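You operate a simulated robot arm through the tools that you are given. There is no shell and no other tool. Be economical: measure what you need, move in short steps, check, and stop when the job is done.

Carry out the task below with a simulated robot arm. There is one attempt and no reset: what you move stays moved.

TASK
Take the packet labelled "DRY" from the top of the check bench and put it in the yellow tray.
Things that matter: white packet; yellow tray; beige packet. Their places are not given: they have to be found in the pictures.

It is judged by the outcome, as a careful person would: the job done as asked, and still so three seconds after it is handed in. It fails if anything else is knocked over, pushed out of place, dropped, spilled or broken.

THE ROBOT
A 7-joint arm with a two-finger parallel gripper, fixed in place. Base frame: the origin is at the foot of the arm, x ahead of it, y to its left, z up; the work surface is at about z = 0. Lengths are in m, angles in degrees, forces in N, time in s.
With the tool pointing down near the work surface it reaches from about 0.24 to 0.62 m from the base axis. Its first joint turns from -66.0 to 66.0 degrees. Payload 2.6 kg.
Tool frame: the origin (TCP) lies between the finger pads and is the grasp point; the fingertips stand 0.03 m ahead of it; z points along the fingers, y is the line along which they close. The gripper opens to 0.094 m. The fingers are 0.028 m wide and 0.01 m thick; the gripper's body (0.05 by 0.096 m) begins 0.055 m behind the TCP.
Orientation is told as [roll, pitch, yaw] about the base's x, y, z axes, in that order, counted from this pose: with the fingers straight down and closing along the base's y, the tool's x points along the base's -x, its y along +y and its z along -z.

THE INTERFACE
- The arm moves only by the tool send_rows. Its argument "plan" is a list of rows, each an object (a shift or turn left out is 0, a gripper value left out holds the last) with "travel": the shift along the base's x, y, z in m, a list of three; "spin": the turn about the base's z in rad; "grip": the gripper command, from -1 (fully open) to 1 (shut), values between in proportion. In form: [{"travel": [x, y, z], "spin": spin, "grip": grip}, ...]. A call has 1 to 8 rows; each row shifts and turns the commanded pose from where the row before left it. A row lasts 0.2 s, in which the tool goes at most 0.05 m and 8.6 degrees; a call with a longer step from one row to the next is refused whole, and so is a gripper value outside its range. A pose out of reach is approached as far as the arm can. The call stops where the force on the tool passes 40 N (or 10 N more than at its start, if that is more) or the arm is blocked; 0.2 s more then pass. The fingers move at their own pace (about 0.072 m/s each) and stop on an object; they squeeze with about 41 N. The grip force told is the motor's: it shows also when the fingers shut on nothing. Time passes only in rows, and 0.2 s behind the last, so rows that do not move let the fingers close. It gives the time, the measured TCP pose, the force on the tool (base axes), the opening and the grip force at its end, in the units of the frame above (readings bear some noise).
- Cameras (640 x 400 px; columns grow to the right, rows downward): "scene" is fixed at [0.0274, 0.4353, 0.5799]; the picture's right is [-0.76, -0.65, 0.00], its down [-0.32, 0.37, -0.87] and it looks along [0.57, -0.66, -0.49] (base axes); focal length 362 px, centre (320, 200). "wrist" rides on the gripper at [-0.037, 0, -0.058] in the tool frame; the picture's right is [0.00, -1.00, 0.00], its down [0.97, 0.00, -0.24] and it looks along [0.24, 0.00, 0.97] (tool axes); focal length 218 px, centre (320, 200).
- capture(camera): a new picture of that camera. No time passes.
- measure_at(camera, pixels): for up to 12 pixels [column, row] of the newest picture of that camera ("zoom" is the newest enlarged one), the place [x, y, z] in the base frame of the surface seen there, good to about 0.002 m, but the place of the scene camera against the robot may be out by one fixed shift of up to 0.018 m in any direction. No time passes.
- close_up(camera, box): a new picture of the part [left, top, right, bottom] of that camera's present view, enlarged. No time passes.
- job_done(): hands the job in; it is judged then, once.

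Work in short steps. Measure before you move; look again where a grasp or a placing could have gone wrong, and mend it. You have 60 turns and 20 pictures in all, those below and enlarged ones among them. Open the gripper and draw the arm clear of the work before you hand the job in, unless the task says otherwise; then end with one line.

The tools are called by a JSON object that holds its "api" and its "payload". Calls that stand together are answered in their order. send_rows: Moves the arm, as the interface text tells. Its arguments: {"type":"object","properties":{"plan":{"type":"array","items":{"type":"object","properties":{"travel":{"type":"array","items":{"type":"number"}},"spin":{"type":"number"},"grip":{"type":"number"}}}}},"required":["plan"]} The other tools are called the same way: capture (camera) takes a picture; measure_at (camera, pixels) gives the place of the surface under pixels of a picture; close_up (camera, box) takes an enlarged picture of a part of a camera's view; job_done () hands the job in.

At the start:

```text
time: 0.0
position: [0.4199, -0.0729, 0.3184]
orientation: [0.1, 0.0, -0.1]
contact_force: [0.0, 0.2, 0.3]
finger_gap: 0.094
gripper_force: 0.1
```

scene: 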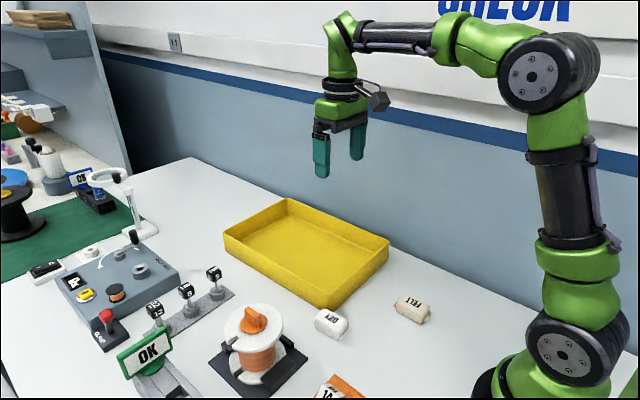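
wrist: 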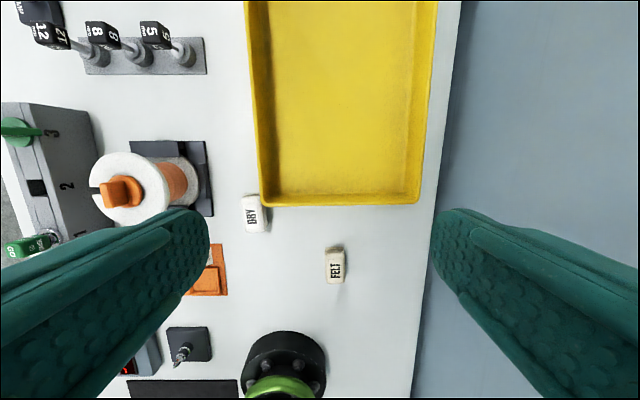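

The DRY packet is at wrist pixel (255,213), next to the tray edge at (262,203). I'll enlarge and measure both.

{"api": "close_up", "payload": {"camera": "wrist", "box": [200, 150, 360, 250]}}

{"api": "measure_at", "payload": {"camera": "wrist", "pixels": [[255, 213], [246, 200], [264, 200], [247, 230], [266, 229], [262, 205], [419, 203], [340, 100], [340, 202], [248, 5], [230, 215], [172, 190]]}}

```text
4.00 times, centred on (280, 200) of wrist
```

zoom: 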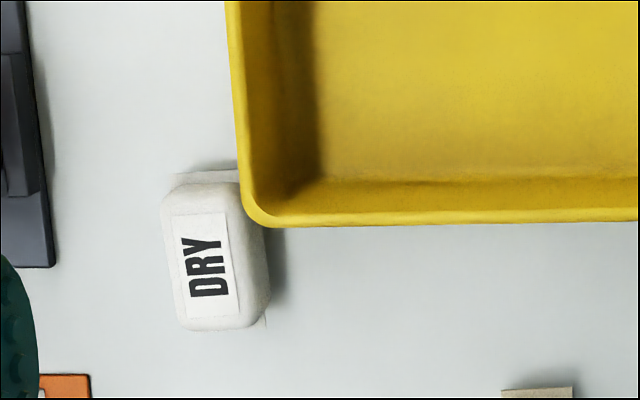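

```text
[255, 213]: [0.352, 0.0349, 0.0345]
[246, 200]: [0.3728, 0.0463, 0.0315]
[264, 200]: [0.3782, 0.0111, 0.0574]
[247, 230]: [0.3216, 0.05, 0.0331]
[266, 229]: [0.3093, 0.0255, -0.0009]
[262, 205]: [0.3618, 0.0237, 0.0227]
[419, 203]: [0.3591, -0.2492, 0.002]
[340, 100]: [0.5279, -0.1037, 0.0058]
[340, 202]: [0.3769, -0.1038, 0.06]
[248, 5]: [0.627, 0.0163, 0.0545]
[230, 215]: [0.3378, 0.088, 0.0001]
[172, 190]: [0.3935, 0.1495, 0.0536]
```

{"api": "measure_at", "payload": {"camera": "zoom", "pixels": [[172, 195], [232, 195], [168, 250], [258, 250], [186, 318], [250, 318], [246, 180], [270, 222], [50, 260], [262, 300], [215, 325], [400, 224]]}}

{"api": "measure_at", "payload": {"camera": "wrist", "pixels": [[212, 215], [185, 185], [198, 180], [220, 250], [140, 190], [160, 205], [205, 200], [330, 250], [342, 280], [205, 290], [120, 190], [432, 100]]}}

```text
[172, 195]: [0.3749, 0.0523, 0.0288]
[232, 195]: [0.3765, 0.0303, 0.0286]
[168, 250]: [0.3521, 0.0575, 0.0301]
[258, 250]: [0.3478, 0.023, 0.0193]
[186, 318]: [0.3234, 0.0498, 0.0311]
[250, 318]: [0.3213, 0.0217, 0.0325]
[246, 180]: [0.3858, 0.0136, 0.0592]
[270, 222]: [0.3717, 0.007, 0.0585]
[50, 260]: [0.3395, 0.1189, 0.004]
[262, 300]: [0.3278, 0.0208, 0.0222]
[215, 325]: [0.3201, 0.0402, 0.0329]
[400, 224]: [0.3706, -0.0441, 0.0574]
```

```text
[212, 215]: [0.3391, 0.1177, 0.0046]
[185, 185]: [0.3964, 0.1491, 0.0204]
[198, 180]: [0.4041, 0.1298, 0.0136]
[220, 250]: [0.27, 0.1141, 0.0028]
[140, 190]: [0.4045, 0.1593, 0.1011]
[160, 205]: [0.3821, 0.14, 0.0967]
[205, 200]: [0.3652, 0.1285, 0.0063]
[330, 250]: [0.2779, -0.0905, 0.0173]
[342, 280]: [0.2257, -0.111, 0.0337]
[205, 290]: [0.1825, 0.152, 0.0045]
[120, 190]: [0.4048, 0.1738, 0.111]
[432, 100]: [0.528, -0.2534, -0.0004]
```

The packet spans about x 0.319–0.378, y 0.020–0.057, turned about +5°, with its top at 0.034. The tray corner is near (0.372, 0.010) with the rim at 0.06. I'll go above the packet with the gap narrowed to about 0.065.

{"api": "send_rows", "payload": {"plan": [{"travel": [-0.025, 0.037, 0], "spin": 0.045, "grip": -0.38}, {"travel": [-0.025, 0.037, 0], "spin": 0.04}, {"travel": [-0.025, 0.038, 0]}, {"travel": [0, 0, -0.045]}, {"travel": [0, 0, -0.045]}, {"travel": [0, 0, -0.045]}, {"travel": [0, 0, -0.045]}, {"travel": [0, 0, 0]}]}}

{"api": "capture", "payload": {"camera": "wrist"}}

```text
time: 1.8
position: [0.3449, 0.0411, 0.139]
orientation: [-0.1, -0.1, 4.7]
contact_force: [0.0, -0.1, 0.4]
finger_gap: 0.0651
gripper_force: 0.0
```

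```text
16 pictures are left
```

wrist: 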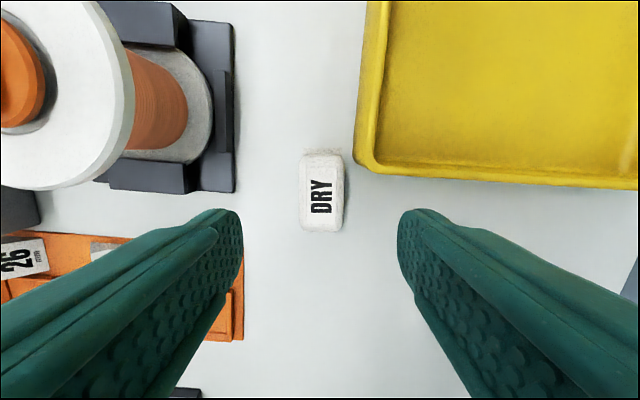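

The packet is centred between the fingers and aligned. I'll check its position once more before descending.

{"api": "measure_at", "payload": {"camera": "wrist", "pixels": [[302, 190], [341, 190], [321, 155], [321, 227], [362, 170], [355, 150], [380, 174], [334, 195]]}}

```text
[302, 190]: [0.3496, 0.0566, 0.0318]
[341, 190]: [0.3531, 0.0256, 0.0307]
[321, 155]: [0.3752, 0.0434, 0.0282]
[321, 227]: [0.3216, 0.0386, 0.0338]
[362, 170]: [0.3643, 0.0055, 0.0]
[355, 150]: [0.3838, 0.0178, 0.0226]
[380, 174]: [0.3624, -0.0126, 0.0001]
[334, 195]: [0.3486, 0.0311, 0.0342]
```

{"api": "send_rows", "payload": {"plan": [{"travel": [0, 0, -0.035]}, {"travel": [0, 0, -0.035]}, {"travel": [0, 0, -0.03]}, {"travel": [0, 0, 0]}]}}

```text
time: 2.8
position: [0.3457, 0.0407, 0.0375]
orientation: [-0.1, -0.1, 5.0]
contact_force: [0.1, 0.1, 0.4]
finger_gap: 0.0653
gripper_force: 0.1
```

Descent was clean, with no contact. Now I close on the packet.

{"api": "send_rows", "payload": {"plan": [{"grip": 0.3}, {"grip": 0.5}, {"grip": 1}, {"grip": 1}]}}

{"api": "capture", "payload": {"camera": "wrist"}}

```text
time: 3.8
position: [0.347, 0.041, 0.0384]
orientation: [-0.1, -0.3, 4.9]
contact_force: [-0.7, 0.0, 25.2]
finger_gap: 0.0346
gripper_force: 41.1
```

```text
15 pictures are left
```

wrist: 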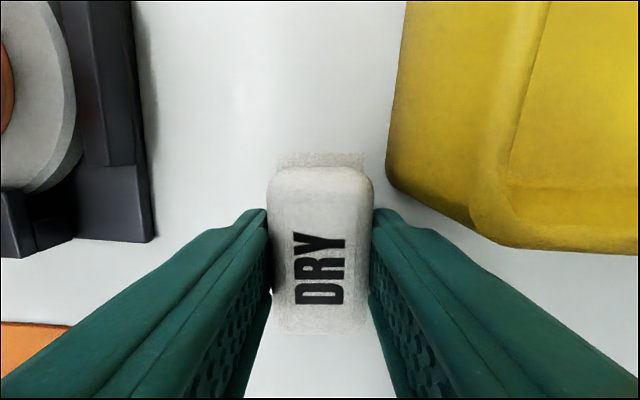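

The packet is held at a gap of 0.0346, though there's an upward force of 25 N. I'll lift gently and look.

{"api": "send_rows", "payload": {"plan": [{"travel": [0, 0, 0.01]}, {"travel": [0, 0, 0.02]}, {"travel": [0, 0, 0.03]}, {"travel": [0, 0, 0.03]}, {"travel": [0, 0, 0.03]}, {"travel": [0, 0, 0]}]}}

{"api": "capture", "payload": {"camera": "scene"}}

{"api": "capture", "payload": {"camera": "wrist"}}

```text
time: 5.2
position: [0.344, 0.0387, 0.1599]
orientation: [0.0, 0.0, 4.9]
contact_force: [-0.1, -0.2, -1.1]
finger_gap: 0.0345
gripper_force: 40.7
```

```text
14 pictures are left
```

scene: 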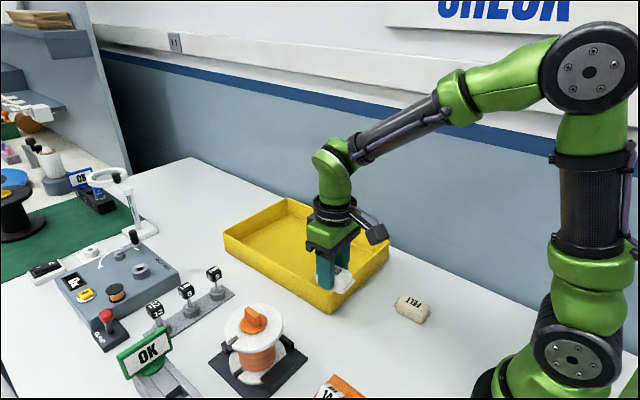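

```text
13 pictures are left
```

wrist: 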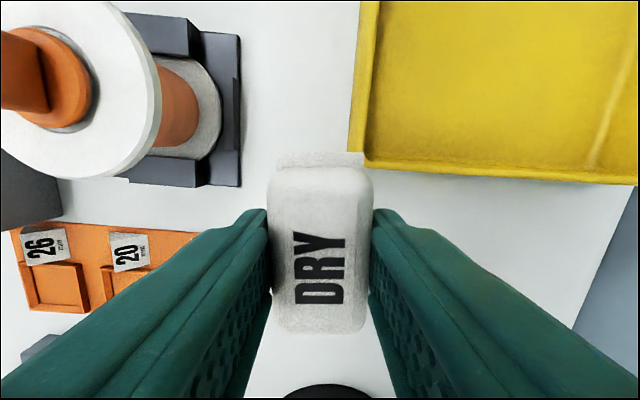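

The packet is lifted and held firmly. Next I carry it over the middle of the tray, around (0.47, -0.10), and lower partway.

{"api": "send_rows", "payload": {"plan": [{"travel": [0.0315, -0.035, 0]}, {"travel": [0.0315, -0.035, 0]}, {"travel": [0.0315, -0.035, 0]}, {"travel": [0.0315, -0.035, 0]}, {"travel": [0, 0, 0]}, {"travel": [0, 0, -0.03]}, {"travel": [0, 0, -0.03]}, {"travel": [0, 0, 0]}]}}

{"api": "capture", "payload": {"camera": "wrist"}}

{"api": "measure_at", "payload": {"camera": "wrist", "pixels": [[320, 100], [200, 180], [440, 180], [320, 140]]}}

```text
time: 7.0
position: [0.4714, -0.0998, 0.1005]
orientation: [0.1, 0.0, 4.9]
contact_force: [0.4, -0.7, -0.5]
finger_gap: 0.0349
gripper_force: 40.5
```

```text
12 pictures are left
```

wrist: 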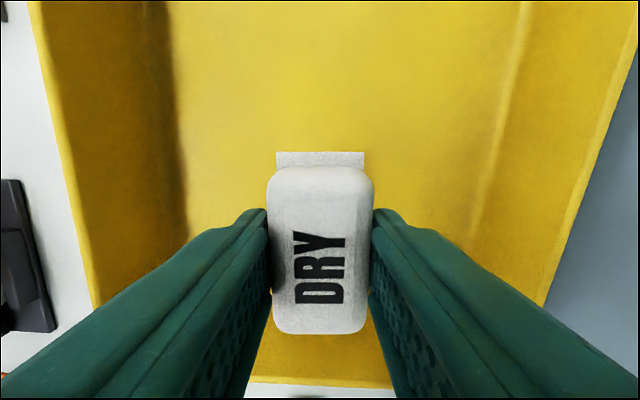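

```text
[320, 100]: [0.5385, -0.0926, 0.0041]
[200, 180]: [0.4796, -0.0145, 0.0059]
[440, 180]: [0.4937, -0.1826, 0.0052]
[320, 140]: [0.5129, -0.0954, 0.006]
```

Tray floor is at 0.005, and the packet is well inside the walls. I lower to TCP z of about 0.046.

{"api": "send_rows", "payload": {"plan": [{"travel": [0, 0, -0.03]}, {"travel": [0, 0, -0.015]}, {"travel": [0, 0, -0.008]}, {"travel": [0, 0, 0]}]}}

```text
time: 8.0
position: [0.4709, -0.0989, 0.0449]
orientation: [0.0, 0.0, 4.8]
contact_force: [0.6, 0.4, -0.5]
finger_gap: 0.0346
gripper_force: 41.1
```

Not yet touching, about 2 mm left. I lower that and open to about 0.065.

{"api": "send_rows", "payload": {"plan": [{"travel": [0, 0, -0.002]}, {"travel": [0, 0, 0]}, {"grip": -0.38}, {"grip": -0.38}, {"grip": -0.38}]}}

```text
time: 9.2
position: [0.4707, -0.1004, 0.0438]
orientation: [0.1, 0.1, 5.0]
contact_force: [0.6, -1.2, 0.7]
finger_gap: 0.0647
gripper_force: 0.1
```

Released. Raising straight up and checking.

{"api": "send_rows", "payload": {"plan": [{"travel": [0, 0, 0.03]}, {"travel": [0, 0, 0.045]}, {"travel": [0, 0, 0.045]}, {"travel": [0, 0, 0.045]}, {"travel": [0, 0, 0.045]}, {"travel": [0, 0, 0.045]}, {"grip": -1}, {"grip": -1}]}}

{"api": "capture", "payload": {"camera": "wrist"}}

{"api": "capture", "payload": {"camera": "scene"}}

```text
time: 11.0
position: [0.4696, -0.1002, 0.2982]
orientation: [0.0, 0.0, 4.9]
contact_force: [0.1, 0.1, 0.0]
finger_gap: 0.0939
gripper_force: 0.0
```

```text
11 pictures are left
```

wrist: 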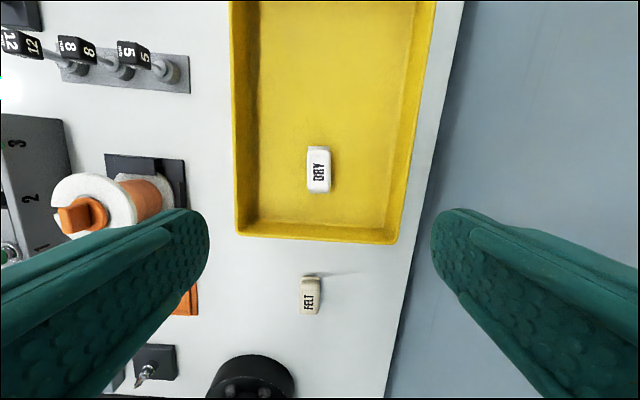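

```text
10 pictures are left
```

scene: 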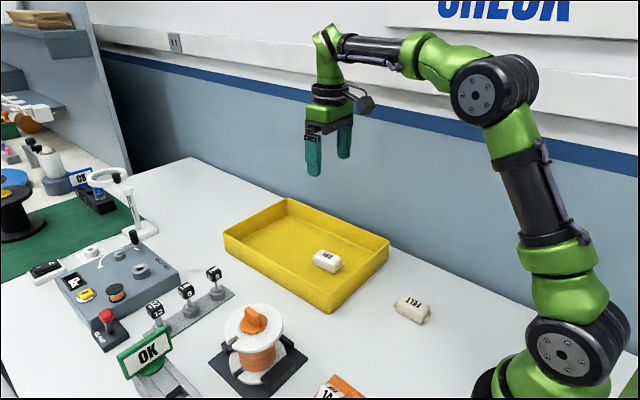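

The DRY packet lies flat in the tray, nothing else has moved, and the arm is clear with the gripper open.

{"api": "job_done", "payload": {}}

```text
The job is handed in.
```

The white "DRY" packet is lying flat in the yellow tray, and the last pictures show nothing else moved.
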